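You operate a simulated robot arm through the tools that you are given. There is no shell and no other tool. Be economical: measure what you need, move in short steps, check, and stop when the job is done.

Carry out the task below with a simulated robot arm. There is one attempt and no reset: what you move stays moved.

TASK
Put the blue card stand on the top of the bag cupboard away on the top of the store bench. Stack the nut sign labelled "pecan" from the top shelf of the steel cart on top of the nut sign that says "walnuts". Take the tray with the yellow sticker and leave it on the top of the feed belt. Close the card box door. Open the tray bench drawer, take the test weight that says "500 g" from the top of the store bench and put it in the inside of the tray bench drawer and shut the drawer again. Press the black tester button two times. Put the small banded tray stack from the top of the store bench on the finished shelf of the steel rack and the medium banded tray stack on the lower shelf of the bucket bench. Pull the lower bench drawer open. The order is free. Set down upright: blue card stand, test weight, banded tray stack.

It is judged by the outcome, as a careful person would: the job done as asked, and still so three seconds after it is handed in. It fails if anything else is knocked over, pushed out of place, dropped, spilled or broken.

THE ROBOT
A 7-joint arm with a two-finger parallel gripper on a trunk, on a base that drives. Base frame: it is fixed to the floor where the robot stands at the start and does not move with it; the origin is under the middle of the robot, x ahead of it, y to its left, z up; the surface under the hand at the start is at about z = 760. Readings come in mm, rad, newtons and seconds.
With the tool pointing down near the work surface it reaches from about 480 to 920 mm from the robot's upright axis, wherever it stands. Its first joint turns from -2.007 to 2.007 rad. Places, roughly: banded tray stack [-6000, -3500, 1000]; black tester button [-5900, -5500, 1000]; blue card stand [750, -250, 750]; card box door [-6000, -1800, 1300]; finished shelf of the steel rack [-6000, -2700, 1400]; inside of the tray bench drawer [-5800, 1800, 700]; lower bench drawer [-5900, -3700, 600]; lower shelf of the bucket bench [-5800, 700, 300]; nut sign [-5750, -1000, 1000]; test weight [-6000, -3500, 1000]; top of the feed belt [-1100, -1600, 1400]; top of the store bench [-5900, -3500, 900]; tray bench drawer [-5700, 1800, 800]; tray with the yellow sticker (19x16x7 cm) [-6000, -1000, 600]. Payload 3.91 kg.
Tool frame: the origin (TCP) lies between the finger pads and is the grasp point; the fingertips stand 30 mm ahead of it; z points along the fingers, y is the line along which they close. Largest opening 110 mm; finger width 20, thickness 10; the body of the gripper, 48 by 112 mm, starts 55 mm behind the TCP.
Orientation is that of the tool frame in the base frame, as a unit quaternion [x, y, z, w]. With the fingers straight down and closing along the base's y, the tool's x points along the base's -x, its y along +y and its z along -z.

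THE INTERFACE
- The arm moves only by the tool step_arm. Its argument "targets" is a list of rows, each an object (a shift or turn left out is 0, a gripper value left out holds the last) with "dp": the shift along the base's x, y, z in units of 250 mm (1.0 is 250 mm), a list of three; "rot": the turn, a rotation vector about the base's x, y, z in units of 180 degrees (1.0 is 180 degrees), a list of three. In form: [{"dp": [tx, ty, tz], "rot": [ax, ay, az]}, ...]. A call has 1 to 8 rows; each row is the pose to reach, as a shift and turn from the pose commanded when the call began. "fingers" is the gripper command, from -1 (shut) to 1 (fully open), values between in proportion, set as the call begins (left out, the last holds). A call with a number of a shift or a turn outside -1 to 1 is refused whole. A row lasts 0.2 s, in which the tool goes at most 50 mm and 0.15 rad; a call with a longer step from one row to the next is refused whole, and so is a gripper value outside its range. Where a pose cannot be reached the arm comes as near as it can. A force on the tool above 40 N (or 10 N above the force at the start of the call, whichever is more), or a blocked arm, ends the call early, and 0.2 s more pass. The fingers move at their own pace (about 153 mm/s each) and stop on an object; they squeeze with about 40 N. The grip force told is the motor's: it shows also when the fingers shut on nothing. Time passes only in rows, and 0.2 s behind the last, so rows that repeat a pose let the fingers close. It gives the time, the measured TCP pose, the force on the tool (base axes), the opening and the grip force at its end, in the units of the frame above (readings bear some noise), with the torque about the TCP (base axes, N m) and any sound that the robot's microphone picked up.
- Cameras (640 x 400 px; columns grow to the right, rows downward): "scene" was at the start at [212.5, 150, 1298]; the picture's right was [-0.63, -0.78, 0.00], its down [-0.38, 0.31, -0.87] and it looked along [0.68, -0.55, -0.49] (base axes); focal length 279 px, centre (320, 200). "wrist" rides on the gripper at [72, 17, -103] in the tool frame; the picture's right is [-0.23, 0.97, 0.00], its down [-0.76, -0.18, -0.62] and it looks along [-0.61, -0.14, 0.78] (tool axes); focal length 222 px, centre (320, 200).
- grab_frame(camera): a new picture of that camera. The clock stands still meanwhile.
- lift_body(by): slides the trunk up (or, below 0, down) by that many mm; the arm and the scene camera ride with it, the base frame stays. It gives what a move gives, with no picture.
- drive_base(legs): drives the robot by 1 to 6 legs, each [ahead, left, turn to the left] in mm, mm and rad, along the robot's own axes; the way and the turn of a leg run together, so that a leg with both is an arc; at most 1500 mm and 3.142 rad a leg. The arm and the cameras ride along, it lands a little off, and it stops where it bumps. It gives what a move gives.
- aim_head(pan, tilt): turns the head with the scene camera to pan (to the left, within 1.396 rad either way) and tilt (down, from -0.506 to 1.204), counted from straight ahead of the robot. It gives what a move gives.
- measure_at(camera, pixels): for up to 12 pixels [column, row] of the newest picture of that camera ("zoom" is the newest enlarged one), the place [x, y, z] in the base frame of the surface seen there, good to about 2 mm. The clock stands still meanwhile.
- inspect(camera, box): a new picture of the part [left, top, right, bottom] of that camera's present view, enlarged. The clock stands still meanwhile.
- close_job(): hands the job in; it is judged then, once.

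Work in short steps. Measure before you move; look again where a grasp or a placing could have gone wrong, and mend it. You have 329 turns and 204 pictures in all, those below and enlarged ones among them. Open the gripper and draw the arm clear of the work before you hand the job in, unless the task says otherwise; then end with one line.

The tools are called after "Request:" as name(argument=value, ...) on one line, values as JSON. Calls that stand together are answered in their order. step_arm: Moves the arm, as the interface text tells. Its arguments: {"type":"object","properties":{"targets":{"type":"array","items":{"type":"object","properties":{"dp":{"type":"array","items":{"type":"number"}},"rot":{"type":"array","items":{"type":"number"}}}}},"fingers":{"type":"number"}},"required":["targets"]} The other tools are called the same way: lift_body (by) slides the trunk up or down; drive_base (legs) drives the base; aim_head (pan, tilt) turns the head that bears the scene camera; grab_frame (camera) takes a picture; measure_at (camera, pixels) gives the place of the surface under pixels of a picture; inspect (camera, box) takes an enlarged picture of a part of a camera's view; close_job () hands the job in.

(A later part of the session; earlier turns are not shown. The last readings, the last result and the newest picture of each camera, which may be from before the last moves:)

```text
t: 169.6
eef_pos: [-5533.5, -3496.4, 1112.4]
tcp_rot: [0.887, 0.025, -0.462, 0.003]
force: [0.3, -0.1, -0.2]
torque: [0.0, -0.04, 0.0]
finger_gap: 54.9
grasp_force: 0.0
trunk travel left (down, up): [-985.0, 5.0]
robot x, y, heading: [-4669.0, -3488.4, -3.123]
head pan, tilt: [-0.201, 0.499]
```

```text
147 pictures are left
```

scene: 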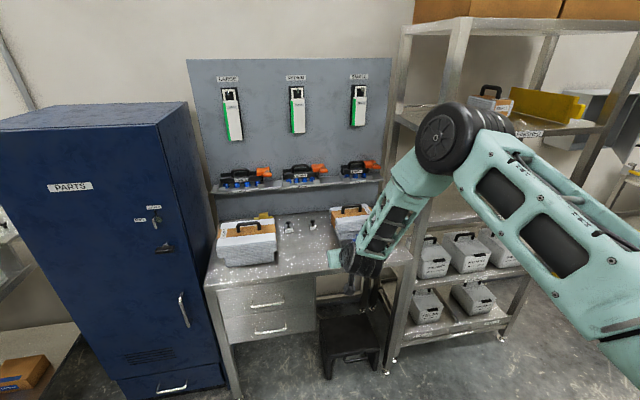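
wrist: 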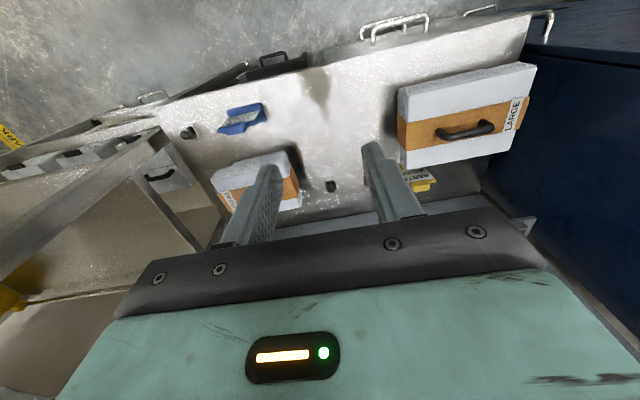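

The elbow is up again. I unpitch here at low height, then yaw +90°.

Request:
step_arm(targets=[{"dp": [0.08, 0, 0], "rot": [0, -0.045, 0]}, {"dp": [0.16, 0, 0], "rot": [0, -0.09, 0]}, {"dp": [0.24, 0, 0], "rot": [0, -0.135, 0]}, {"dp": [0.32, 0, 0], "rot": [0, -0.18, 0]}, {"dp": [0.4, 0, 0], "rot": [0, -0.225, 0]}, {"dp": [0.48, 0, 0.03], "rot": [0, -0.27, 0]}, {"dp": [0.56, 0, 0.06], "rot": [0, -0.306, 0]}])

Request:
step_arm(targets=[{"dp": [0, 0.05, 0.02], "rot": [0, 0, 0.045]}, {"dp": [0, 0.1, 0.04], "rot": [0, 0, 0.09]}, {"dp": [0, 0.15, 0.06], "rot": [0, 0, 0.135]}, {"dp": [0, 0.2, 0.08], "rot": [0, 0, 0.18]}, {"dp": [0, 0.25, 0.1], "rot": [0, 0, 0.225]}, {"dp": [0, 0.3, 0.1], "rot": [0, 0, 0.27]}, {"dp": [0, 0.35, 0.1], "rot": [0, 0, 0.315]}, {"dp": [0, 0.4, 0.1], "rot": [0, 0, 0.36]}])

Request:
step_arm(targets=[{"dp": [0, 0.05, 0], "rot": [0, 0, 0.045]}, {"dp": [0, 0.1, 0], "rot": [0, 0, 0.09]}, {"dp": [0, 0.15, 0], "rot": [0, 0, 0.124]}])

Request:
grab_frame(camera="scene")

```text
t: 171.2
eef_pos: [-5391.6, -3493.5, 1129.1]
tcp_rot: [1.0, 0.022, 0.002, 0.014]
force: [0.5, 0.1, -0.1]
torque: [0.0, 0.02, 0.0]
finger_gap: 54.9
grasp_force: 0.1
trunk travel left (down, up): [-985.0, 5.0]
robot x, y, heading: [-4668.6, -3489.5, -3.131]
head pan, tilt: [-0.201, 0.499]
```

```text
t: 173.0
eef_pos: [-5391.6, -3394.4, 1153.6]
tcp_rot: [0.832, 0.555, 0.008, 0.012]
force: [-0.1, -0.1, -0.4]
torque: [0.04, -0.01, 0.02]
finger_gap: 54.6
grasp_force: 0.0
trunk travel left (down, up): [-985.0, 5.0]
robot x, y, heading: [-4666.9, -3489.7, -3.123]
head pan, tilt: [-0.201, 0.499]
```

```text
t: 173.8
eef_pos: [-5391.6, -3354.3, 1151.2]
tcp_rot: [0.709, 0.705, 0.011, 0.01]
force: [-0.2, -1.1, 0.2]
torque: [0.01, -0.02, -0.01]
finger_gap: 55.2
grasp_force: 0.0
trunk travel left (down, up): [-985.0, 5.0]
robot x, y, heading: [-4666.5, -3487.7, -3.125]
head pan, tilt: [-0.201, 0.499]
```

```text
146 pictures are left
```

scene: 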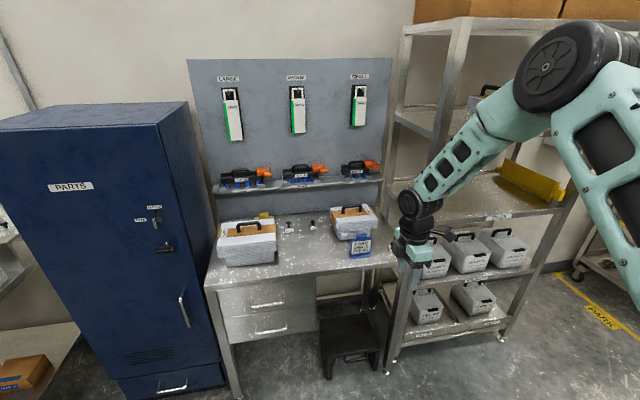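

Yaw works. I measure the elbow relative to the rack before driving in.

Request:
measure_at(camera="scene", pixels=[[540, 70], [600, 40], [520, 110], [630, 60], [450, 170]])

```text
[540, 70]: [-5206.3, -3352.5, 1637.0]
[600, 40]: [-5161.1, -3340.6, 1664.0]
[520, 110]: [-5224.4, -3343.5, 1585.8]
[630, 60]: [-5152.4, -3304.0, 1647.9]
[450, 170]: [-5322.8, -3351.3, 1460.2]
```

Elbow is at (-5180,-3300,1650); after driving 495 mm forward it stays clear of the rack. I drive in.

Request:
drive_base(legs=[[495, 0, 0]])

Request:
step_arm(targets=[{"dp": [-0.1, 0.04, 0], "rot": [0, 0.0095, 0]}, {"dp": [-0.2, 0.08, 0], "rot": [0, 0.0095, 0]}, {"dp": [-0.3, 0.1, 0], "rot": [0, 0.0095, 0]}])

Request:
inspect(camera="wrist", box=[220, 20, 420, 240])

```text
t: 176.7
eef_pos: [-5873.3, -3354.9, 1151.6]
tcp_rot: [0.713, 0.701, 0.01, 0.01]
force: [0.5, -0.8, 0.0]
torque: [-0.01, 0.01, -0.01]
finger_gap: 55.0
grasp_force: 0.0
trunk travel left (down, up): [-985.0, 5.0]
robot x, y, heading: [-5151.8, -3492.2, -3.13]
head pan, tilt: [-0.201, 0.499]
```

```text
t: 177.5
eef_pos: [-5948.2, -3329.1, 1150.6]
tcp_rot: [0.714, 0.701, -0.001, 0.0]
force: [0.2, 0.9, -0.1]
torque: [0.03, -0.01, -0.02]
finger_gap: 55.0
grasp_force: 0.0
trunk travel left (down, up): [-985.0, 5.0]
robot x, y, heading: [-5149.4, -3491.2, -3.125]
head pan, tilt: [-0.201, 0.499]
```

```text
1.82 times, centred on (320, 130) of wrist
```

zoom: 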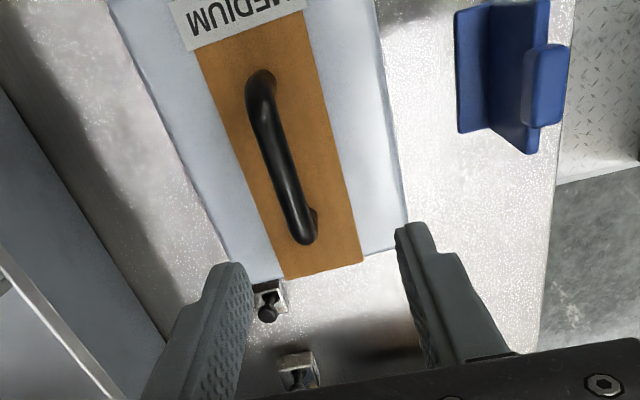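

Request:
measure_at(camera="zoom", pixels=[[260, 95], [275, 150], [290, 195], [302, 235], [240, 240], [370, 190], [180, 140], [265, 310]])

```text
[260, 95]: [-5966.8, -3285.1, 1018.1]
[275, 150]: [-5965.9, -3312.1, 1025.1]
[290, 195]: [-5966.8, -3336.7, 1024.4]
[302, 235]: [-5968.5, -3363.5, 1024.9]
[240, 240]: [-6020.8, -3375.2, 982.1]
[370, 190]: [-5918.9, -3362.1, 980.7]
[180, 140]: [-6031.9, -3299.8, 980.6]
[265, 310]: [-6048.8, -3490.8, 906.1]
```

Bar centre (-5967,-3322), top 1025. I descend to z≈1020 and grip.

Request:
step_arm(targets=[{"dp": [-0.05, 0.02, -0.15]}, {"dp": [-0.076, 0.028, -0.32]}, {"dp": [-0.076, 0.028, -0.48]}, {"dp": [-0.076, 0.028, -0.52]}, {"dp": [-0.076, 0.028, -0.52]}])

Request:
step_arm(targets=[{"dp": [0, 0, 0]}, {"dp": [0, 0, 0]}, {"dp": [0, 0, 0]}], fingers=-1)

Request:
step_arm(targets=[{"dp": [0, 0, 0.05]}, {"dp": [0, 0, 0.15]}, {"dp": [0, 0, 0.3]}, {"dp": [0, 0, 0.45]}, {"dp": [0, 0, 0.5]}])

Request:
grab_frame(camera="wrist")

```text
t: 178.7
eef_pos: [-5965.1, -3322.8, 1022.6]
tcp_rot: [0.714, 0.7, -0.001, -0.001]
force: [-0.5, 0.4, 0.6]
torque: [0.02, -0.01, -0.02]
finger_gap: 55.0
grasp_force: 0.0
trunk travel left (down, up): [-985.0, 5.0]
robot x, y, heading: [-5149.9, -3494.9, -3.131]
head pan, tilt: [-0.201, 0.499]
```

```text
t: 179.5
eef_pos: [-5964.2, -3324.8, 1021.5]
tcp_rot: [0.713, 0.701, 0.0, -0.001]
force: [-1.5, -0.4, -0.2]
torque: [0.05, -0.09, -0.04]
finger_gap: 15.6
grasp_force: 39.9
trunk travel left (down, up): [-985.0, 5.0]
robot x, y, heading: [-5150.1, -3492.7, -3.129]
head pan, tilt: [-0.201, 0.499]
```

```text
t: 180.7
eef_pos: [-5966.8, -3322.9, 1146.5]
tcp_rot: [0.713, 0.701, 0.0, 0.0]
force: [-0.3, -0.4, -4.2]
torque: [-0.02, 0.02, 0.03]
finger_gap: 15.4
grasp_force: 40.3
trunk travel left (down, up): [-985.0, 5.0]
robot x, y, heading: [-5151.3, -3491.4, -3.128]
head pan, tilt: [-0.201, 0.499]
```

```text
144 pictures are left
```

wrist: 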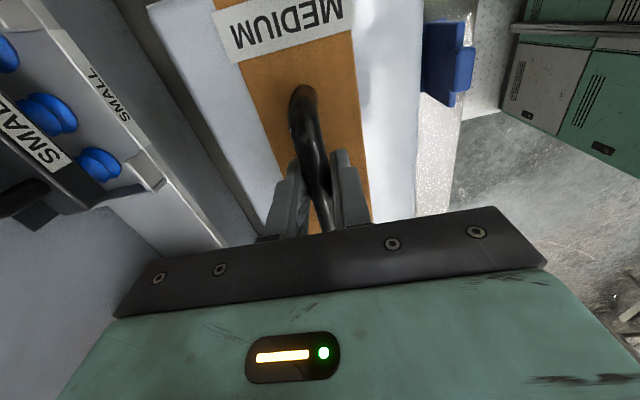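

Lifted. I move left over the vacated spot, yaw −90°, keeping it high.

Request:
step_arm(targets=[{"dp": [0.05, -0.1, 0.1]}, {"dp": [0.1, -0.25, 0.16]}, {"dp": [0.2, -0.4, 0.16]}, {"dp": [0.3, -0.55, 0.16]}, {"dp": [0.36, -0.72, 0.16]}, {"dp": [0.39, -0.9, 0.16]}, {"dp": [0.39, -0.95, 0.16], "rot": [0, 0, -0.045]}, {"dp": [0.39, -0.95, 0.16], "rot": [0, 0, -0.09]}])

Request:
step_arm(targets=[{"dp": [0, 0, 0], "rot": [0, 0, -0.046]}, {"dp": [0, 0, 0], "rot": [0, 0, -0.092]}, {"dp": [0, 0, 0], "rot": [0, 0, -0.138]}, {"dp": [0, 0, 0], "rot": [0, 0, -0.184]}, {"dp": [0, 0, 0], "rot": [0, 0, -0.23]}, {"dp": [0, 0, 0], "rot": [0, 0, -0.276]}, {"dp": [0, 0, 0], "rot": [0, 0, -0.322]}, {"dp": [0, 0, 0], "rot": [0, 0, -0.368]}])

Request:
step_arm(targets=[{"dp": [0, 0, -0.05], "rot": [0, 0, -0.035]}, {"dp": [0, 0, -0.2], "rot": [0, 0, -0.035]}, {"dp": [0, 0, -0.4], "rot": [0, 0, -0.035]}, {"dp": [0, 0, -0.6], "rot": [0, 0, -0.035]}])

Request:
aim_head(pan=-0.1, tilt=0.8)

Request:
grab_frame(camera="scene")

```text
t: 182.5
eef_pos: [-5869.8, -3563.2, 1187.4]
tcp_rot: [0.805, 0.593, -0.001, -0.001]
force: [0.3, -0.6, -4.6]
torque: [-0.01, -0.02, 0.0]
finger_gap: 15.4
grasp_force: 39.8
trunk travel left (down, up): [-985.0, 5.0]
robot x, y, heading: [-5149.6, -3492.7, -3.132]
head pan, tilt: [-0.201, 0.499]
```

```text
t: 184.3
eef_pos: [-5869.0, -3560.7, 1184.7]
tcp_rot: [0.998, 0.056, 0.0, -0.002]
force: [-1.2, 0.3, -5.1]
torque: [0.0, 0.04, 0.01]
finger_gap: 15.6
grasp_force: 39.6
trunk travel left (down, up): [-985.0, 5.0]
robot x, y, heading: [-5151.3, -3493.0, -3.132]
head pan, tilt: [-0.201, 0.499]
```

```text
t: 185.3
eef_pos: [-5873.1, -3562.4, 1037.0]
tcp_rot: [1.0, 0.002, 0.0, -0.002]
force: [0.1, 0.6, -3.5]
torque: [0.03, 0.01, 0.0]
finger_gap: 15.6
grasp_force: 40.3
trunk travel left (down, up): [-985.0, 5.0]
robot x, y, heading: [-5150.4, -3494.1, -3.131]
head pan, tilt: [-0.201, 0.499]
```

```text
t: 186.1
eef_pos: [-5872.1, -3562.3, 1037.6]
tcp_rot: [1.0, 0.003, 0.0, -0.001]
force: [-0.6, 0.9, -4.3]
torque: [0.05, 0.01, -0.02]
finger_gap: 15.7
grasp_force: 40.1
trunk travel left (down, up): [-985.0, 5.0]
robot x, y, heading: [-5150.2, -3491.7, -3.134]
head pan, tilt: [-0.099, 0.799]
```

```text
143 pictures are left
```

scene: 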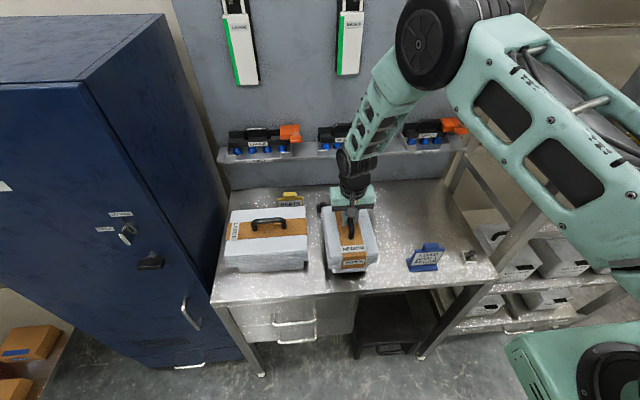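

Lower to contact, release, rise and pitch as before.

Request:
step_arm(targets=[{"dp": [0, 0, -0.04]}, {"dp": [0, 0, -0.056]}, {"dp": [0, 0, -0.064]}, {"dp": [0, 0, -0.072]}, {"dp": [0, 0, -0.08]}])

Request:
step_arm(targets=[{"dp": [0, 0, 0.006]}, {"dp": [0, 0, 0.006]}, {"dp": [0, 0, 0.15]}, {"dp": [0, 0, 0.3]}, {"dp": [0, 0, 0.45]}], fingers=0.0)

Request:
step_arm(targets=[{"dp": [0.06, 0, 0], "rot": [0, 0.046, 0]}, {"dp": [0.12, 0, 0], "rot": [0, 0.092, 0]}, {"dp": [0.18, 0, 0], "rot": [0, 0.138, 0]}, {"dp": [0.24, 0, 0], "rot": [0, 0.184, 0]}, {"dp": [0.3, 0, 0], "rot": [0, 0.23, 0]}, {"dp": [0.36, 0, 0], "rot": [0, 0.276, 0]}, {"dp": [0.4, 0, -0.05], "rot": [0, 0.3056, 0]}, {"dp": [0.4, 0, -0.18], "rot": [0, 0.3056, 0]}])

Request:
grab_frame(camera="wrist")

Request:
measure_at(camera="wrist", pixels=[[308, 65], [313, 85], [318, 105], [325, 130], [265, 60], [345, 95]])

```text
t: 187.3
eef_pos: [-5871.8, -3560.4, 1018.2]
tcp_rot: [1.0, 0.002, -0.003, -0.001]
force: [-3.1, 3.5, 28.8]
torque: [0.0, 0.01, -0.02]
finger_gap: 15.3
grasp_force: 40.0
trunk travel left (down, up): [-985.0, 5.0]
robot x, y, heading: [-5151.2, -3494.0, -3.132]
head pan, tilt: [-0.099, 0.799]
```

```text
t: 188.5
eef_pos: [-5868.3, -3560.1, 1129.1]
tcp_rot: [1.0, 0.003, -0.001, -0.001]
force: [0.0, -0.5, 0.1]
torque: [-0.01, -0.02, 0.01]
finger_gap: 55.1
grasp_force: 0.1
trunk travel left (down, up): [-985.0, 5.0]
robot x, y, heading: [-5148.5, -3495.4, -3.135]
head pan, tilt: [-0.099, 0.799]
```

```text
t: 190.3
eef_pos: [-5767.2, -3559.8, 1085.5]
tcp_rot: [0.886, 0.002, -0.463, -0.002]
force: [0.1, -0.5, 0.6]
torque: [0.04, 0.01, -0.02]
finger_gap: 55.0
grasp_force: 0.1
trunk travel left (down, up): [-985.0, 5.0]
robot x, y, heading: [-5147.5, -3495.7, -3.13]
head pan, tilt: [-0.099, 0.799]
```

```text
142 pictures are left
```

wrist: 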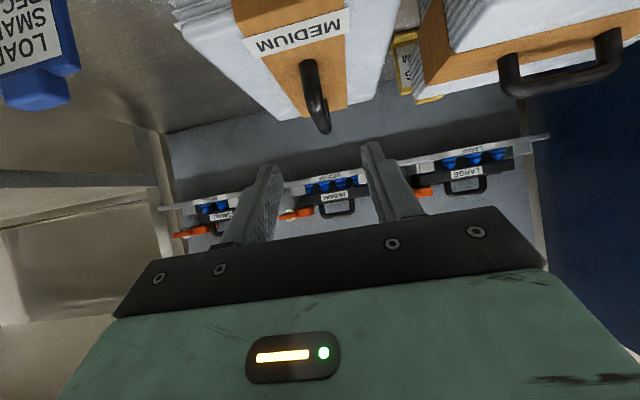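

```text
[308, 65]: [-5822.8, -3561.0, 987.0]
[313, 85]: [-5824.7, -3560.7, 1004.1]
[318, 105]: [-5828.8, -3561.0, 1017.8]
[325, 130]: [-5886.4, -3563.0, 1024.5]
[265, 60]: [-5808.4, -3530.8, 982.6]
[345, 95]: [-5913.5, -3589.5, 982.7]
```

Same geometry; I advance to straddle the bar, grip, and lift.

Request:
step_arm(targets=[{"dp": [-0.13, -0.004, -0.09]}, {"dp": [-0.26, -0.004, -0.18]}, {"dp": [-0.392, -0.004, -0.264]}, {"dp": [-0.392, -0.004, -0.264]}])

Request:
step_arm(targets=[{"dp": [0, 0, 0]}, {"dp": [0, 0, 0]}, {"dp": [0, 0, 0]}], fingers=-1)

Request:
step_arm(targets=[{"dp": [0, 0, 0.1]}, {"dp": [0, 0, 0.25]}, {"dp": [0, 0, 0.4]}, {"dp": [0, 0, 0.4]}])

Request:
grab_frame(camera="wrist")

```text
t: 191.3
eef_pos: [-5866.1, -3560.3, 1016.5]
tcp_rot: [0.887, 0.002, -0.462, -0.002]
force: [-0.3, -0.4, -0.4]
torque: [-0.02, 0.01, 0.01]
finger_gap: 55.2
grasp_force: 0.1
trunk travel left (down, up): [-985.0, 5.0]
robot x, y, heading: [-5153.9, -3491.8, -3.137]
head pan, tilt: [-0.099, 0.799]
```

```text
t: 192.1
eef_pos: [-5866.6, -3560.0, 1016.3]
tcp_rot: [0.887, 0.002, -0.461, -0.002]
force: [-0.4, -0.5, -1.1]
torque: [-0.03, 0.27, 0.08]
finger_gap: 15.4
grasp_force: 40.2
trunk travel left (down, up): [-985.0, 5.0]
robot x, y, heading: [-5148.8, -3492.3, -3.129]
head pan, tilt: [-0.099, 0.799]
```

```text
t: 193.1
eef_pos: [-5867.4, -3563.2, 1118.1]
tcp_rot: [0.887, 0.002, -0.462, -0.003]
force: [0.0, 0.0, -4.9]
torque: [0.04, -0.03, -0.02]
finger_gap: 15.5
grasp_force: 39.8
trunk travel left (down, up): [-985.0, 5.0]
robot x, y, heading: [-5150.3, -3492.5, -3.132]
head pan, tilt: [-0.099, 0.799]
```

```text
141 pictures are left
```

wrist: 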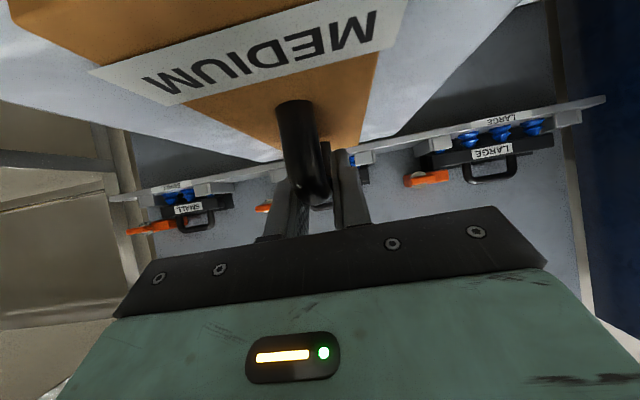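

Held (bottom ≈156 mm below TCP). I back well off into the aisle and drive +y toward the bucket bench, in stages.

Request:
drive_base(legs=[[-680, 0, 0], [0, -1400, 0]])

Request:
drive_base(legs=[[0, -1400, 0]])

Request:
aim_head(pan=-0.6, tilt=0.5)

Request:
grab_frame(camera="scene")

```text
t: 203.7
eef_pos: [-5160.6, -2066.1, 1117.9]
tcp_rot: [0.887, -0.02, -0.461, -0.013]
force: [-0.5, 0.0, -5.0]
torque: [0.01, 0.01, -0.02]
finger_gap: 15.4
grasp_force: 40.1
trunk travel left (down, up): [-985.0, 5.0]
robot x, y, heading: [-4438.4, -2028.6, 3.1]
head pan, tilt: [-0.099, 0.799]
```

```text
t: 210.7
eef_pos: [-5096.3, -650.8, 1118.7]
tcp_rot: [0.886, -0.026, -0.462, -0.017]
force: [1.2, -0.7, -4.5]
torque: [-0.02, -0.03, 0.01]
finger_gap: 15.5
grasp_force: 40.0
trunk travel left (down, up): [-985.0, 5.0]
robot x, y, heading: [-4378.0, -622.8, 3.086]
head pan, tilt: [-0.099, 0.799]
```

```text
t: 211.6
eef_pos: [-5096.0, -652.1, 1117.5]
tcp_rot: [0.887, -0.027, -0.461, -0.017]
force: [0.2, -0.3, -3.8]
torque: [0.04, 0.0, -0.02]
finger_gap: 15.6
grasp_force: 40.4
trunk travel left (down, up): [-985.0, 5.0]
robot x, y, heading: [-4374.8, -624.7, 3.092]
head pan, tilt: [-0.6, 0.499]
```

```text
140 pictures are left
```

scene: 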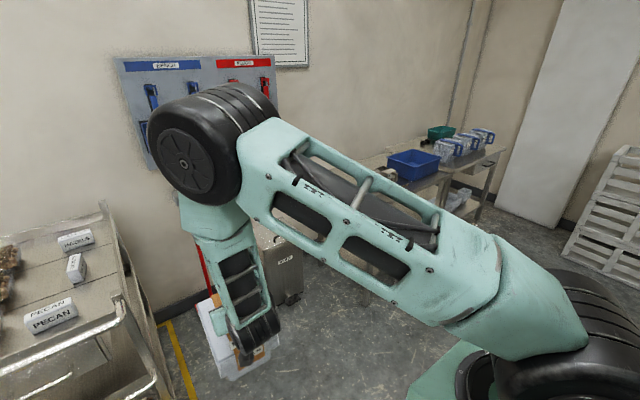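

I continue right to y≈700, correcting heading.

Request:
drive_base(legs=[[100, -1330, 0.08]])

Request:
aim_head(pan=0.1, tilt=0.5)

Request:
grab_frame(camera="scene")

Request:
grab_frame(camera="wrist")

```text
t: 218.4
eef_pos: [-5196.9, 609.3, 1117.2]
tcp_rot: [0.886, 0.027, -0.462, 0.011]
force: [0.8, 0.0, -4.0]
torque: [0.01, 0.01, 0.05]
finger_gap: 15.3
grasp_force: 40.2
trunk travel left (down, up): [-985.0, 5.0]
robot x, y, heading: [-4483.2, 719.4, -3.082]
head pan, tilt: [-0.6, 0.499]
```

```text
t: 219.5
eef_pos: [-5195.4, 608.6, 1119.2]
tcp_rot: [0.886, 0.027, -0.462, 0.011]
force: [0.3, -0.4, -4.6]
torque: [-0.01, -0.01, 0.03]
finger_gap: 15.4
grasp_force: 39.8
trunk travel left (down, up): [-985.0, 5.0]
robot x, y, heading: [-4487.7, 725.8, -3.073]
head pan, tilt: [0.099, 0.499]
```

```text
139 pictures are left
```

scene: 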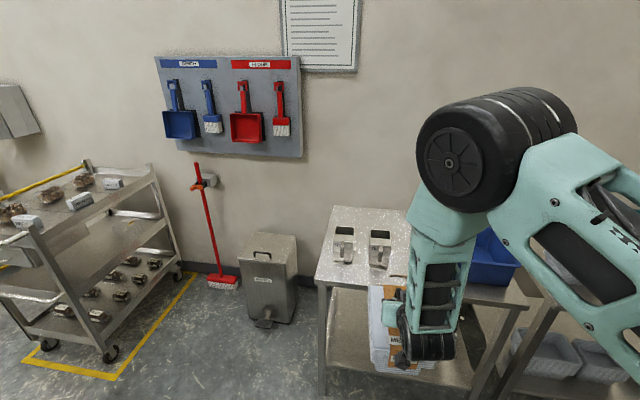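

```text
138 pictures are left
```

wrist: 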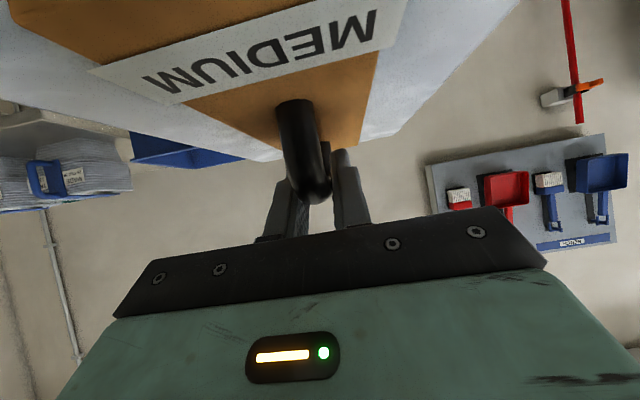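

Request:
measure_at(camera="scene", pixels=[[320, 280], [322, 390], [340, 350], [480, 380], [520, 300], [345, 215], [500, 265], [350, 290], [465, 330], [555, 350], [530, 360], [342, 230]])

Request:
aim_head(pan=-0.1, tilt=0.8)

Request:
grab_frame(camera="scene")

```text
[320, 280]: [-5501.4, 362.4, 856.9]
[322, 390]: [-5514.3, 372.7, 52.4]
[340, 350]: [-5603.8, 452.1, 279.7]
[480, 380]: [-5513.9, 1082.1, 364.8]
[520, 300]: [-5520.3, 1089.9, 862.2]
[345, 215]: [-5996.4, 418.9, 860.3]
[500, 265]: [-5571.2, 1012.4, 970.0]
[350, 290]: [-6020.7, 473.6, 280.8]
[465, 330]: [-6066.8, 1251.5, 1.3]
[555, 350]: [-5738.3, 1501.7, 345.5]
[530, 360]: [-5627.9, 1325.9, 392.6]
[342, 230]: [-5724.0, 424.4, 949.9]
```

```text
t: 220.3
eef_pos: [-5196.0, 609.6, 1118.4]
tcp_rot: [0.887, 0.028, -0.462, 0.011]
force: [-0.2, -0.4, -4.9]
torque: [0.04, 0.01, 0.01]
finger_gap: 15.6
grasp_force: 40.8
trunk travel left (down, up): [-985.0, 5.0]
robot x, y, heading: [-4486.1, 722.9, -3.075]
head pan, tilt: [-0.099, 0.799]
```

```text
137 pictures are left
```

scene: 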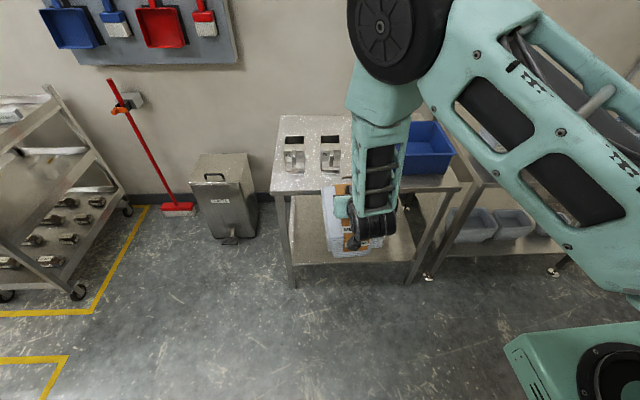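

Bucket bench: top z 860, lower shelf z≈280, front x≈-5500, legs y≈372 and 1082. I straighten heading, raise the arm relative to the trunk, then lower the trunk so the forearm can come in under the top.

Request:
drive_base(legs=[[-50, 0, -0.065]])

Request:
step_arm(targets=[{"dp": [0, 0, 0.2]}, {"dp": [0, 0, 0.4]}, {"dp": [0, 0, 0.6]}, {"dp": [0, 0, 0.8]}, {"dp": [0, 0, 1.0]}])

Request:
step_arm(targets=[{"dp": [0, 0, 0.2]}, {"dp": [0, 0, 0.4]}, {"dp": [0, 0, 0.6]}])

Request:
lift_body(by=-600)

Request:
aim_head(pan=-0.1, tilt=0.4)

Request:
grab_frame(camera="scene")

```text
t: 221.2
eef_pos: [-5151.2, 656.2, 1118.2]
tcp_rot: [0.887, 0.0, -0.461, -0.003]
force: [0.5, 0.4, -4.6]
torque: [-0.05, -0.01, 0.01]
finger_gap: 15.5
grasp_force: 39.9
trunk travel left (down, up): [-985.0, 5.0]
robot x, y, heading: [-4433.9, 722.8, -3.136]
head pan, tilt: [-0.099, 0.799]
```

```text
t: 222.4
eef_pos: [-5149.1, 657.6, 1368.6]
tcp_rot: [0.887, 0.0, -0.462, -0.002]
force: [-0.8, 0.4, -4.8]
torque: [0.03, 0.01, -0.01]
finger_gap: 15.7
grasp_force: 39.8
trunk travel left (down, up): [-985.0, 5.0]
robot x, y, heading: [-4434.4, 725.5, -3.142]
head pan, tilt: [-0.099, 0.799]
```

```text
t: 223.2
eef_pos: [-5148.3, 655.4, 1517.5]
tcp_rot: [0.887, 0.001, -0.461, -0.002]
force: [0.5, -0.7, -5.2]
torque: [0.01, -0.04, -0.03]
finger_gap: 15.6
grasp_force: 40.5
trunk travel left (down, up): [-985.0, 5.0]
robot x, y, heading: [-4432.7, 722.1, -3.137]
head pan, tilt: [-0.099, 0.799]
```

```text
refused: -600 is not a number from -400 to 400
```

```text
t: 224.1
eef_pos: [-5149.2, 655.0, 1517.4]
tcp_rot: [0.887, -0.001, -0.463, -0.004]
force: [0.6, -0.1, -5.5]
torque: [0.05, -0.02, -0.02]
finger_gap: 15.7
grasp_force: 40.0
trunk travel left (down, up): [-985.0, 5.0]
robot x, y, heading: [-4432.7, 726.5, -3.139]
head pan, tilt: [-0.099, 0.4]
```

```text
136 pictures are left
```

scene: 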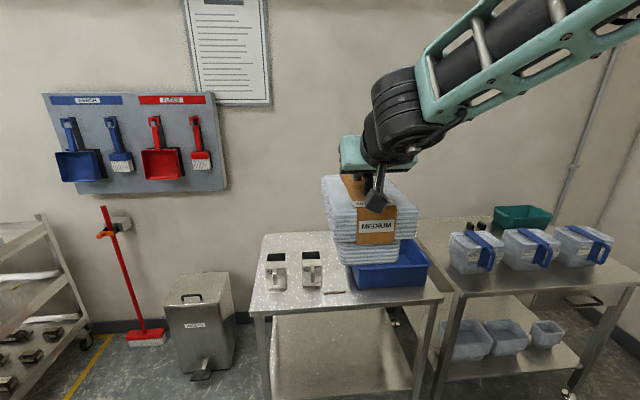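

The lower shelf looks empty and the forearm comes from behind/right. I lower the trunk.

Request:
lift_body(by=-400)

Request:
lift_body(by=-400)

Request:
lift_body(by=-140)

Request:
aim_head(pan=-0.05, tilt=0.2)

Request:
grab_frame(camera="scene")

Request:
measure_at(camera="scene", pixels=[[250, 300], [300, 300], [300, 270], [420, 300], [265, 200], [420, 200], [250, 220], [430, 230]])

```text
t: 227.9
eef_pos: [-5148.9, 657.1, 1117.9]
tcp_rot: [0.887, -0.001, -0.462, -0.004]
force: [0.3, 0.7, -4.1]
torque: [-0.02, -0.03, -0.03]
finger_gap: 15.3
grasp_force: 40.0
trunk travel left (down, up): [-585.0, 405.0]
robot x, y, heading: [-4433.6, 724.7, -3.136]
head pan, tilt: [-0.099, 0.4]
```

```text
t: 231.7
eef_pos: [-5149.3, 656.7, 718.2]
tcp_rot: [0.887, 0.0, -0.461, -0.004]
force: [-0.3, 0.1, -4.8]
torque: [-0.01, 0.0, 0.01]
finger_gap: 15.7
grasp_force: 39.6
trunk travel left (down, up): [-185.0, 805.0]
robot x, y, heading: [-4435.7, 726.0, -3.138]
head pan, tilt: [-0.099, 0.4]
```

```text
t: 233.4
eef_pos: [-5148.8, 657.3, 578.2]
tcp_rot: [0.887, 0.0, -0.462, -0.004]
force: [-0.1, -0.2, -4.6]
torque: [-0.01, 0.0, 0.0]
finger_gap: 15.7
grasp_force: 39.9
trunk travel left (down, up): [-45.0, 945.0]
robot x, y, heading: [-4429.0, 721.0, -3.135]
head pan, tilt: [-0.099, 0.4]
```

```text
t: 234.1
eef_pos: [-5149.5, 656.3, 578.5]
tcp_rot: [0.887, 0.0, -0.462, -0.004]
force: [-0.2, 0.5, -4.4]
torque: [-0.02, 0.0, 0.02]
finger_gap: 15.6
grasp_force: 40.4
trunk travel left (down, up): [-45.0, 945.0]
robot x, y, heading: [-4436.9, 723.0, -3.131]
head pan, tilt: [-0.051, 0.201]
```

```text
135 pictures are left
```

scene: 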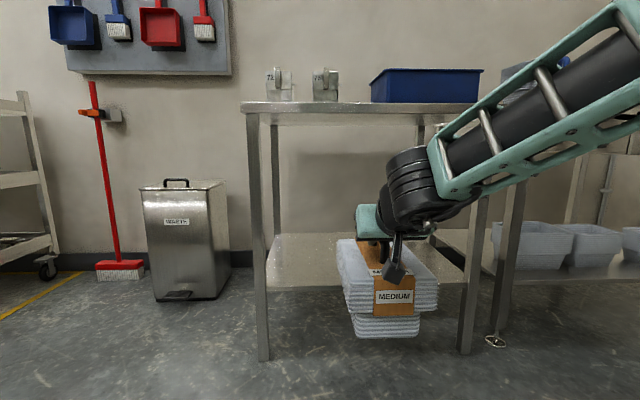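

```text
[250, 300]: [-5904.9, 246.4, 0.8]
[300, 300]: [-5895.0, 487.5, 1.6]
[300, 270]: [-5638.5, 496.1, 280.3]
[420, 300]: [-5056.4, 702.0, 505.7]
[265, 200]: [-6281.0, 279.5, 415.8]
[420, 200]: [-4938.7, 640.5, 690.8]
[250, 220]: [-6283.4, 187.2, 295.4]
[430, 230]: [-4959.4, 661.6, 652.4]
```

Request:
measure_at(camera="scene", pixels=[[300, 284], [300, 287], [330, 284], [330, 240], [300, 105], [300, 112], [262, 180], [470, 250], [300, 260]])

Request:
step_arm(targets=[{"dp": [0, 0, -0.15]}, {"dp": [0, 0, -0.3]}, {"dp": [0, 0, -0.4]}])

Request:
drive_base(legs=[[250, 0, 0]])

Request:
grab_frame(camera="scene")

```text
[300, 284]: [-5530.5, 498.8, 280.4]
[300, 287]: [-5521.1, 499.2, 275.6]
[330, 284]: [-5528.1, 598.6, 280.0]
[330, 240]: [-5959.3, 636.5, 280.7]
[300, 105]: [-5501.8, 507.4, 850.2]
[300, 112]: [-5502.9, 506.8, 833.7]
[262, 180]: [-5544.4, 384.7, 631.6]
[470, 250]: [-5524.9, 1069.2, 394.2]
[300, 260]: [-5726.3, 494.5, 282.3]
```

```text
t: 234.9
eef_pos: [-5150.6, 657.9, 476.1]
tcp_rot: [0.887, 0.0, -0.461, -0.003]
force: [-0.2, 0.2, -5.0]
torque: [-0.03, -0.02, 0.03]
finger_gap: 15.5
grasp_force: 40.1
trunk travel left (down, up): [-45.0, 945.0]
robot x, y, heading: [-4431.2, 723.9, -3.139]
head pan, tilt: [-0.051, 0.201]
```

```text
t: 236.8
eef_pos: [-5407.5, 659.2, 475.7]
tcp_rot: [0.887, -0.001, -0.462, -0.003]
force: [0.3, 0.1, -4.7]
torque: [0.0, -0.02, 0.01]
finger_gap: 15.5
grasp_force: 39.8
trunk travel left (down, up): [-45.0, 945.0]
robot x, y, heading: [-4691.8, 726.3, -3.14]
head pan, tilt: [-0.051, 0.201]
```

```text
134 pictures are left
```

scene: 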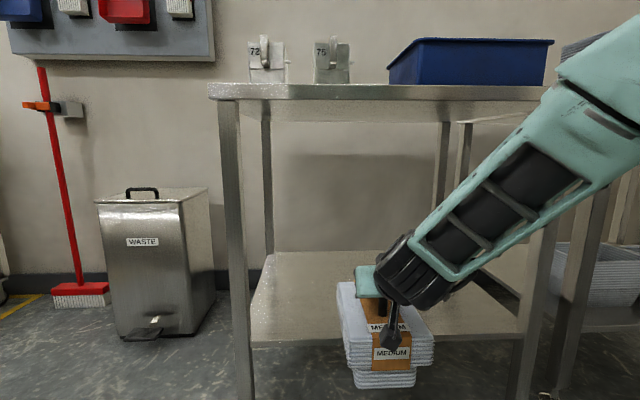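

Request:
measure_at(camera="scene", pixels=[[600, 80], [560, 130], [480, 210], [420, 260], [630, 40]])

```text
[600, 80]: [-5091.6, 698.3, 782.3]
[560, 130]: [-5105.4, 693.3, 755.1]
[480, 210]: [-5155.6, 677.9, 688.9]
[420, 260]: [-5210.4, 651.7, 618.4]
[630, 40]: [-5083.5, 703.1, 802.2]
```

All arm parts stay in front of the bench edge. I drive 250 mm in.

Request:
drive_base(legs=[[248, 0, 0]])

Request:
grab_frame(camera="scene")

```text
t: 238.6
eef_pos: [-5654.7, 663.2, 477.3]
tcp_rot: [0.887, -0.003, -0.462, -0.005]
force: [0.2, 0.0, -5.0]
torque: [0.04, -0.01, 0.03]
finger_gap: 15.4
grasp_force: 40.1
trunk travel left (down, up): [-45.0, 945.0]
robot x, y, heading: [-4936.7, 724.1, 3.136]
head pan, tilt: [-0.051, 0.201]
```

```text
133 pictures are left
```

scene: 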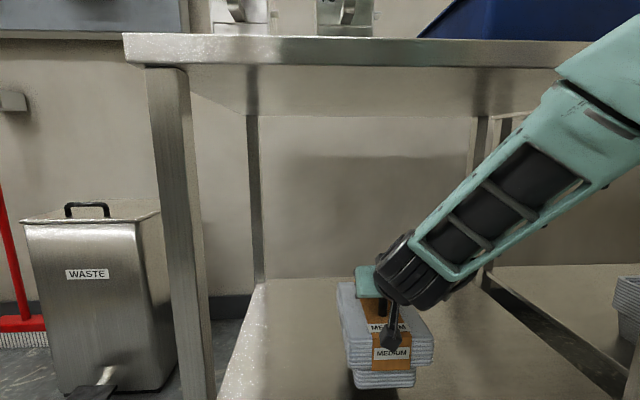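

Lower onto the shelf to contact.

Request:
step_arm(targets=[{"dp": [-0.06, 0, -0.05]}, {"dp": [-0.06, 0, -0.12]}, {"dp": [-0.06, 0, -0.14]}, {"dp": [-0.06, 0, -0.15]}, {"dp": [-0.06, 0, -0.158]}, {"dp": [-0.06, 0, -0.166]}, {"dp": [-0.06, 0, -0.174]}, {"dp": [-0.06, 0, -0.182]}])

```text
t: 240.4
eef_pos: [-5671.4, 661.3, 435.0]
tcp_rot: [0.885, -0.003, -0.466, -0.004]
force: [0.4, -1.1, 29.2]
torque: [0.03, 0.2, 0.04]
finger_gap: 15.9
grasp_force: 39.9
trunk travel left (down, up): [-45.0, 945.0]
robot x, y, heading: [-4938.6, 727.6, 3.138]
head pan, tilt: [-0.051, 0.201]
```

Contact. Release and withdraw along +x, slightly up.

Request:
step_arm(targets=[{"dp": [0, 0, 0.012]}, {"dp": [0, 0, 0.012]}, {"dp": [0.05, 0, 0.04]}, {"dp": [0.2, 0, 0.08]}, {"dp": [0.38, 0, 0.12]}, {"dp": [0.56, 0, 0.12]}, {"dp": [0.7, 0, 0.12]}], fingers=0.0)

Request:
drive_base(legs=[[-500, 0, 0]])

Request:
grab_frame(camera="scene")

```text
t: 242.0
eef_pos: [-5499.3, 657.7, 465.7]
tcp_rot: [0.887, -0.003, -0.461, -0.006]
force: [-0.6, -0.1, 0.6]
torque: [-0.01, 0.01, 0.0]
finger_gap: 55.1
grasp_force: 0.1
out of reach, approached as far as the arm can: row 7
trunk travel left (down, up): [-45.0, 945.0]
robot x, y, heading: [-4940.2, 726.1, 3.139]
head pan, tilt: [-0.051, 0.201]
```

```text
t: 244.9
eef_pos: [-5001.0, 657.9, 465.8]
tcp_rot: [0.888, -0.007, -0.461, -0.007]
force: [0.9, 0.3, -0.6]
torque: [-0.01, 0.03, -0.01]
finger_gap: 55.1
grasp_force: 0.1
trunk travel left (down, up): [-45.0, 945.0]
robot x, y, heading: [-4437.0, 722.2, 3.134]
head pan, tilt: [-0.051, 0.201]
```

```text
132 pictures are left
```

scene: 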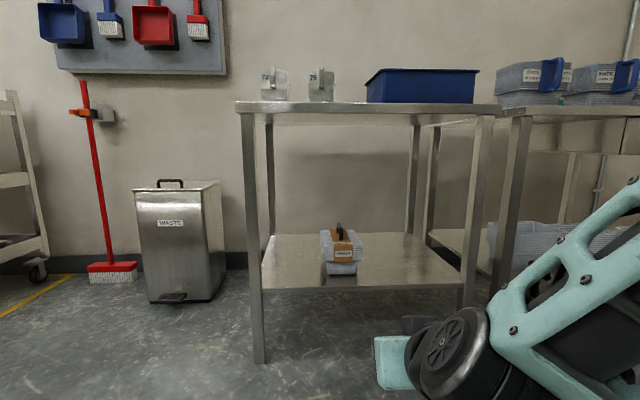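

Medium stack sits upright on the lower shelf. Next, the tray bench drawer: raise the trunk, extend the arm a bit and drive to y≈1750.

Request:
lift_body(by=400)

Request:
step_arm(targets=[{"dp": [-0.15, 0, 0.02]}, {"dp": [-0.3, 0, 0.02]}, {"dp": [-0.45, 0, 0.02]}, {"dp": [-0.6, 0, 0.02]}])

Request:
drive_base(legs=[[0, -1050, 0]])

Request:
aim_head(pan=0.0, tilt=0.4)

Request:
grab_frame(camera="scene")

```text
t: 248.8
eef_pos: [-5001.1, 658.1, 866.4]
tcp_rot: [0.888, -0.007, -0.46, -0.007]
force: [-0.5, 0.0, -0.5]
torque: [0.01, -0.01, -0.03]
finger_gap: 54.9
grasp_force: 0.1
trunk travel left (down, up): [-445.0, 545.0]
robot x, y, heading: [-4436.5, 721.2, 3.132]
head pan, tilt: [-0.051, 0.201]
```

```text
t: 249.8
eef_pos: [-5150.0, 658.8, 872.5]
tcp_rot: [0.888, -0.007, -0.461, -0.006]
force: [0.3, -1.0, 0.5]
torque: [0.02, -0.01, -0.01]
finger_gap: 54.9
grasp_force: 0.1
trunk travel left (down, up): [-445.0, 545.0]
robot x, y, heading: [-4439.0, 721.6, 3.126]
head pan, tilt: [-0.051, 0.201]
```

```text
t: 255.3
eef_pos: [-5133.6, 1744.5, 872.7]
tcp_rot: [0.887, -0.011, -0.461, -0.01]
force: [-0.3, -0.2, -1.3]
torque: [0.0, -0.02, -0.02]
finger_gap: 55.2
grasp_force: 0.1
trunk travel left (down, up): [-445.0, 545.0]
robot x, y, heading: [-4417.3, 1800.6, 3.123]
head pan, tilt: [-0.051, 0.201]
```

```text
t: 256.0
eef_pos: [-5132.6, 1744.6, 873.2]
tcp_rot: [0.887, -0.011, -0.461, -0.009]
force: [-0.7, -0.8, -0.6]
torque: [-0.02, 0.01, -0.01]
finger_gap: 55.3
grasp_force: 0.1
trunk travel left (down, up): [-445.0, 545.0]
robot x, y, heading: [-4416.9, 1800.4, 3.118]
head pan, tilt: [0.0, 0.4]
```

```text
131 pictures are left
```

scene: 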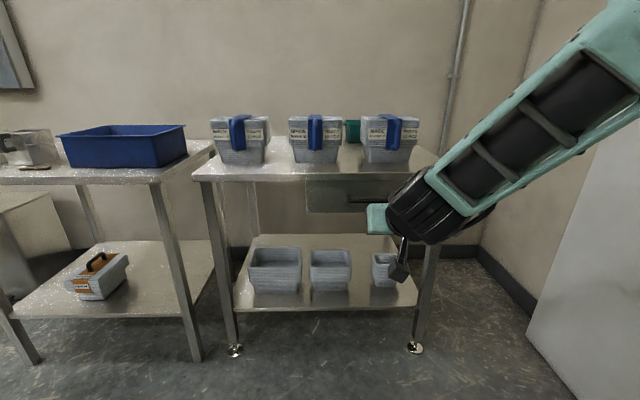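

The drawer with a black handle is at (350,197). I zoom and measure.

Request:
inspect(camera="scene", box=[290, 165, 420, 245])

Request:
measure_at(camera="scene", pixels=[[310, 185], [310, 208], [355, 200], [365, 200], [340, 195], [340, 208], [300, 175], [235, 320], [430, 180], [295, 185]])

```text
4.92 times, centred on (355, 205) of scene
```

zoom: 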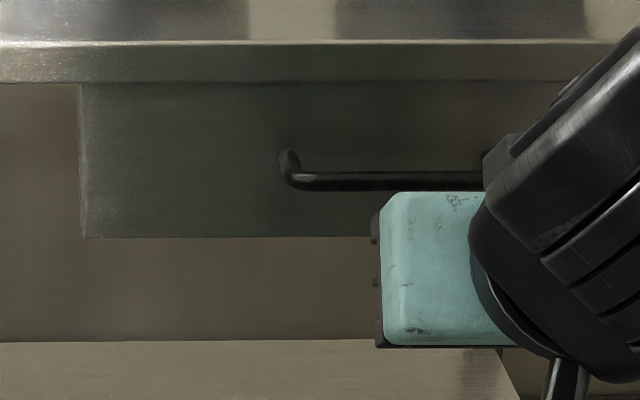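

```text
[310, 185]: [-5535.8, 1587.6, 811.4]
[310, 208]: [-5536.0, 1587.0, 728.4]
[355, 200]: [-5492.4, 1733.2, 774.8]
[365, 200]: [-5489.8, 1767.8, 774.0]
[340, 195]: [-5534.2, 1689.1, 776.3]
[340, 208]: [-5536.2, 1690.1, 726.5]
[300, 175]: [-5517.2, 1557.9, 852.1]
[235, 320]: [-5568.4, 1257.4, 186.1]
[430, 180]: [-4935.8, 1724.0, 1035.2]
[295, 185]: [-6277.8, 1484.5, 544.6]
```

The handle bar is along y at x≈-5492, z≈774. I'll grip it with a horizontal hand closing vertically: pitch to 90°, then roll 90°.

Request:
step_arm(targets=[{"dp": [0, 0, -0.08], "rot": [0, 0.04, 0]}, {"dp": [0, 0, -0.16], "rot": [0, 0.08, 0]}, {"dp": [0, 0, -0.24], "rot": [0, 0.12, 0]}, {"dp": [0, 0, -0.32], "rot": [0, 0.16, 0]}, {"dp": [0, 0, -0.39], "rot": [0, 0.194, 0]}])

Request:
step_arm(targets=[{"rot": [0.046, 0, 0]}, {"rot": [0.092, 0, 0]}, {"rot": [0.138, 0, 0]}, {"rot": [0.184, 0, 0]}, {"rot": [0.23, 0, 0]}, {"rot": [0.276, 0, 0]}, {"rot": [0.322, 0, 0]}, {"rot": [0.368, 0, 0]}])

Request:
step_arm(targets=[{"rot": [0.046, 0, 0]}, {"rot": [0.092, 0, 0]}, {"rot": [0.132, 0, 0]}])

Request:
grab_frame(camera="scene")

Request:
grab_frame(camera="wrist")

```text
t: 257.2
eef_pos: [-5133.7, 1745.1, 776.3]
tcp_rot: [0.708, -0.014, -0.707, -0.004]
force: [-0.5, 0.3, 0.3]
torque: [0.03, 0.02, 0.0]
finger_gap: 55.0
grasp_force: 0.0
trunk travel left (down, up): [-445.0, 545.0]
robot x, y, heading: [-4421.3, 1801.2, 3.124]
head pan, tilt: [0.0, 0.4]
```

```text
t: 259.0
eef_pos: [-5132.8, 1744.3, 774.4]
tcp_rot: [-0.59, -0.375, 0.598, 0.392]
force: [-0.6, 0.4, 0.0]
torque: [0.01, 0.0, 0.02]
finger_gap: 55.2
grasp_force: 0.1
trunk travel left (down, up): [-445.0, 545.0]
robot x, y, heading: [-4424.5, 1798.3, 3.12]
head pan, tilt: [0.0, 0.4]
```

```text
t: 259.8
eef_pos: [-5132.6, 1745.0, 777.1]
tcp_rot: [-0.496, -0.489, 0.509, 0.506]
force: [0.1, 1.0, 0.1]
torque: [0.01, -0.04, -0.03]
finger_gap: 54.9
grasp_force: 0.0
trunk travel left (down, up): [-445.0, 545.0]
robot x, y, heading: [-4422.4, 1796.4, 3.121]
head pan, tilt: [0.0, 0.4]
```

```text
129 pictures are left
```

scene: 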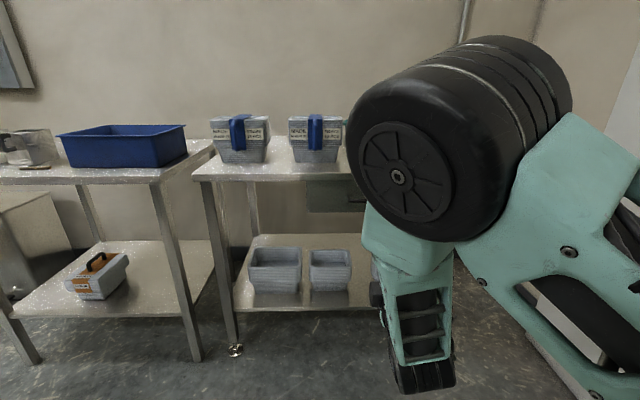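

```text
128 pictures are left
```

wrist: 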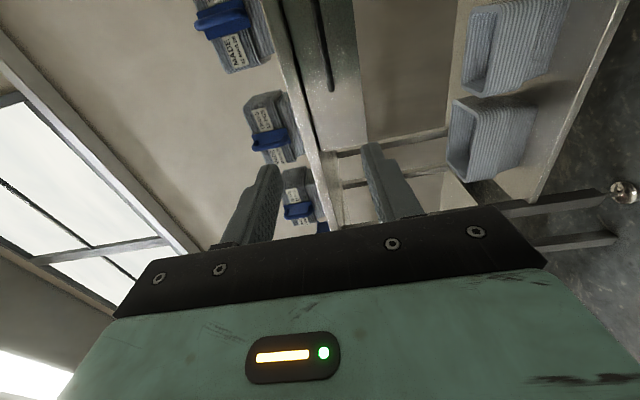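

Request:
measure_at(camera="wrist", pixels=[[331, 85], [327, 65], [322, 40], [318, 15], [313, 60], [350, 60], [330, 140], [295, 60]])

```text
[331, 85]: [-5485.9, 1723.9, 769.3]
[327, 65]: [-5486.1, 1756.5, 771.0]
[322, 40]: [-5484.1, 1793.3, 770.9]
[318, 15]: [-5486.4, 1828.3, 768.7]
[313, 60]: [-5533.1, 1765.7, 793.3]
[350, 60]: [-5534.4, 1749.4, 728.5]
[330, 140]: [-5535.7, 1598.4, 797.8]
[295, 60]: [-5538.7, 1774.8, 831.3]
```

Bar centre ≈(-5492, y 1700–1850, z 771). I drive 250 mm forward and narrow the opening.

Request:
drive_base(legs=[[250, 0, 0.02]])

Request:
step_arm(targets=[{"dp": [0, 0, -0.016]}, {"dp": [0, 0, -0.016]}], fingers=-0.3)

Request:
grab_frame(camera="wrist")

Request:
measure_at(camera="wrist", pixels=[[330, 90], [325, 60], [318, 20], [335, 110], [330, 40]])

```text
t: 261.7
eef_pos: [-5395.4, 1736.4, 775.7]
tcp_rot: [-0.493, -0.494, 0.514, 0.5]
force: [-0.3, -0.3, 0.1]
torque: [0.01, -0.01, 0.01]
finger_gap: 54.8
grasp_force: 0.0
trunk travel left (down, up): [-445.0, 545.0]
robot x, y, heading: [-4681.5, 1805.5, 3.137]
head pan, tilt: [0.0, 0.4]
```

```text
t: 262.3
eef_pos: [-5396.2, 1735.3, 772.2]
tcp_rot: [-0.493, -0.493, 0.513, 0.501]
force: [-1.4, 0.9, 1.0]
torque: [-0.01, -0.05, -0.01]
finger_gap: 38.3
grasp_force: 0.0
trunk travel left (down, up): [-445.0, 545.0]
robot x, y, heading: [-4682.9, 1802.4, 3.14]
head pan, tilt: [0.0, 0.4]
```

```text
127 pictures are left
```

wrist: 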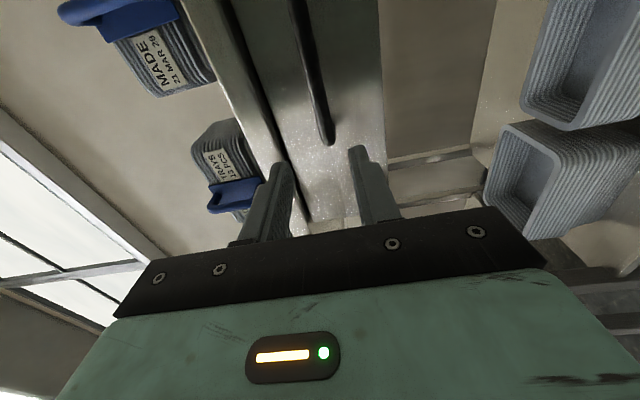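

```text
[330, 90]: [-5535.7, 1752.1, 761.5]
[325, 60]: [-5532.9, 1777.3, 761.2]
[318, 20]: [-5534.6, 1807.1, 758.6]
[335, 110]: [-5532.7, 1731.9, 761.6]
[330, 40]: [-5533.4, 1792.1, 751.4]
```

Request:
measure_at(camera="wrist", pixels=[[325, 130], [318, 100], [311, 70], [303, 35], [297, 10], [302, 60]])

```text
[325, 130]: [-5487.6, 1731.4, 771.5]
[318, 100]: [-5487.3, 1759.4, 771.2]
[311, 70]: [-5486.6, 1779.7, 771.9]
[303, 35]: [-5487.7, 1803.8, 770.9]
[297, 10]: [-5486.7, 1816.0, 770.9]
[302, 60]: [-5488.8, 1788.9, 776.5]
```

Advance onto the bar (dx −91, dy +38) and grip.

Request:
step_arm(targets=[{"dp": [0, 0.152, 0]}, {"dp": [-0.12, 0.152, 0]}, {"dp": [-0.24, 0.152, 0]}, {"dp": [-0.364, 0.152, 0]}, {"dp": [-0.364, 0.152, 0]}])

Request:
step_arm(targets=[{"dp": [0, 0, 0]}, {"dp": [0, 0, 0]}, {"dp": [0, 0, 0]}], fingers=-1)

```text
t: 263.5
eef_pos: [-5485.9, 1772.3, 768.5]
tcp_rot: [-0.493, -0.494, 0.512, 0.501]
force: [0.8, -0.1, 0.9]
torque: [0.01, 0.02, -0.02]
finger_gap: 38.6
grasp_force: 0.1
trunk travel left (down, up): [-445.0, 545.0]
robot x, y, heading: [-4685.2, 1803.8, 3.138]
head pan, tilt: [0.0, 0.4]
```

```text
t: 264.3
eef_pos: [-5485.0, 1773.8, 768.1]
tcp_rot: [-0.492, -0.494, 0.513, 0.5]
force: [-1.2, 1.1, 4.3]
torque: [0.75, 0.05, 0.17]
finger_gap: 13.9
grasp_force: 44.9
trunk travel left (down, up): [-445.0, 545.0]
robot x, y, heading: [-4684.0, 1800.6, 3.135]
head pan, tilt: [0.0, 0.4]
```

Gripped (13.9 mm gap). I pull +x with the arm.

Request:
step_arm(targets=[{"dp": [0.1, 0, 0]}, {"dp": [0.2, 0, 0]}, {"dp": [0.3, 0, 0]}, {"dp": [0.4, 0, 0]}, {"dp": [0.5, 0, 0]}])

Request:
drive_base(legs=[[-150, 0, 0]])

Request:
grab_frame(camera="scene")

```text
t: 265.5
eef_pos: [-5361.3, 1772.1, 770.0]
tcp_rot: [-0.493, -0.495, 0.514, 0.498]
force: [-1.7, -9.5, -12.8]
torque: [0.73, -0.13, -0.36]
finger_gap: 13.8
grasp_force: 44.7
trunk travel left (down, up): [-445.0, 545.0]
robot x, y, heading: [-4685.4, 1801.9, 3.139]
head pan, tilt: [0.0, 0.4]
```

```text
t: 266.9
eef_pos: [-5209.1, 1770.8, 770.0]
tcp_rot: [-0.492, -0.496, 0.513, 0.499]
force: [0.6, 0.7, -24.2]
torque: [0.68, -0.25, 0.11]
finger_gap: 14.0
grasp_force: 44.9
trunk travel left (down, up): [-445.0, 545.0]
robot x, y, heading: [-4535.6, 1801.7, 3.144]
head pan, tilt: [0.0, 0.4]
```

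```text
126 pictures are left
```

scene: 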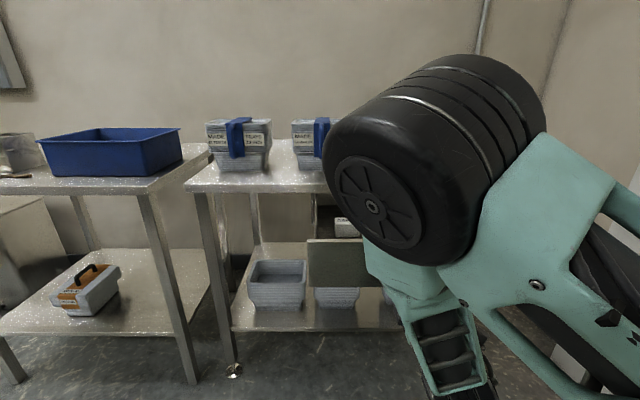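

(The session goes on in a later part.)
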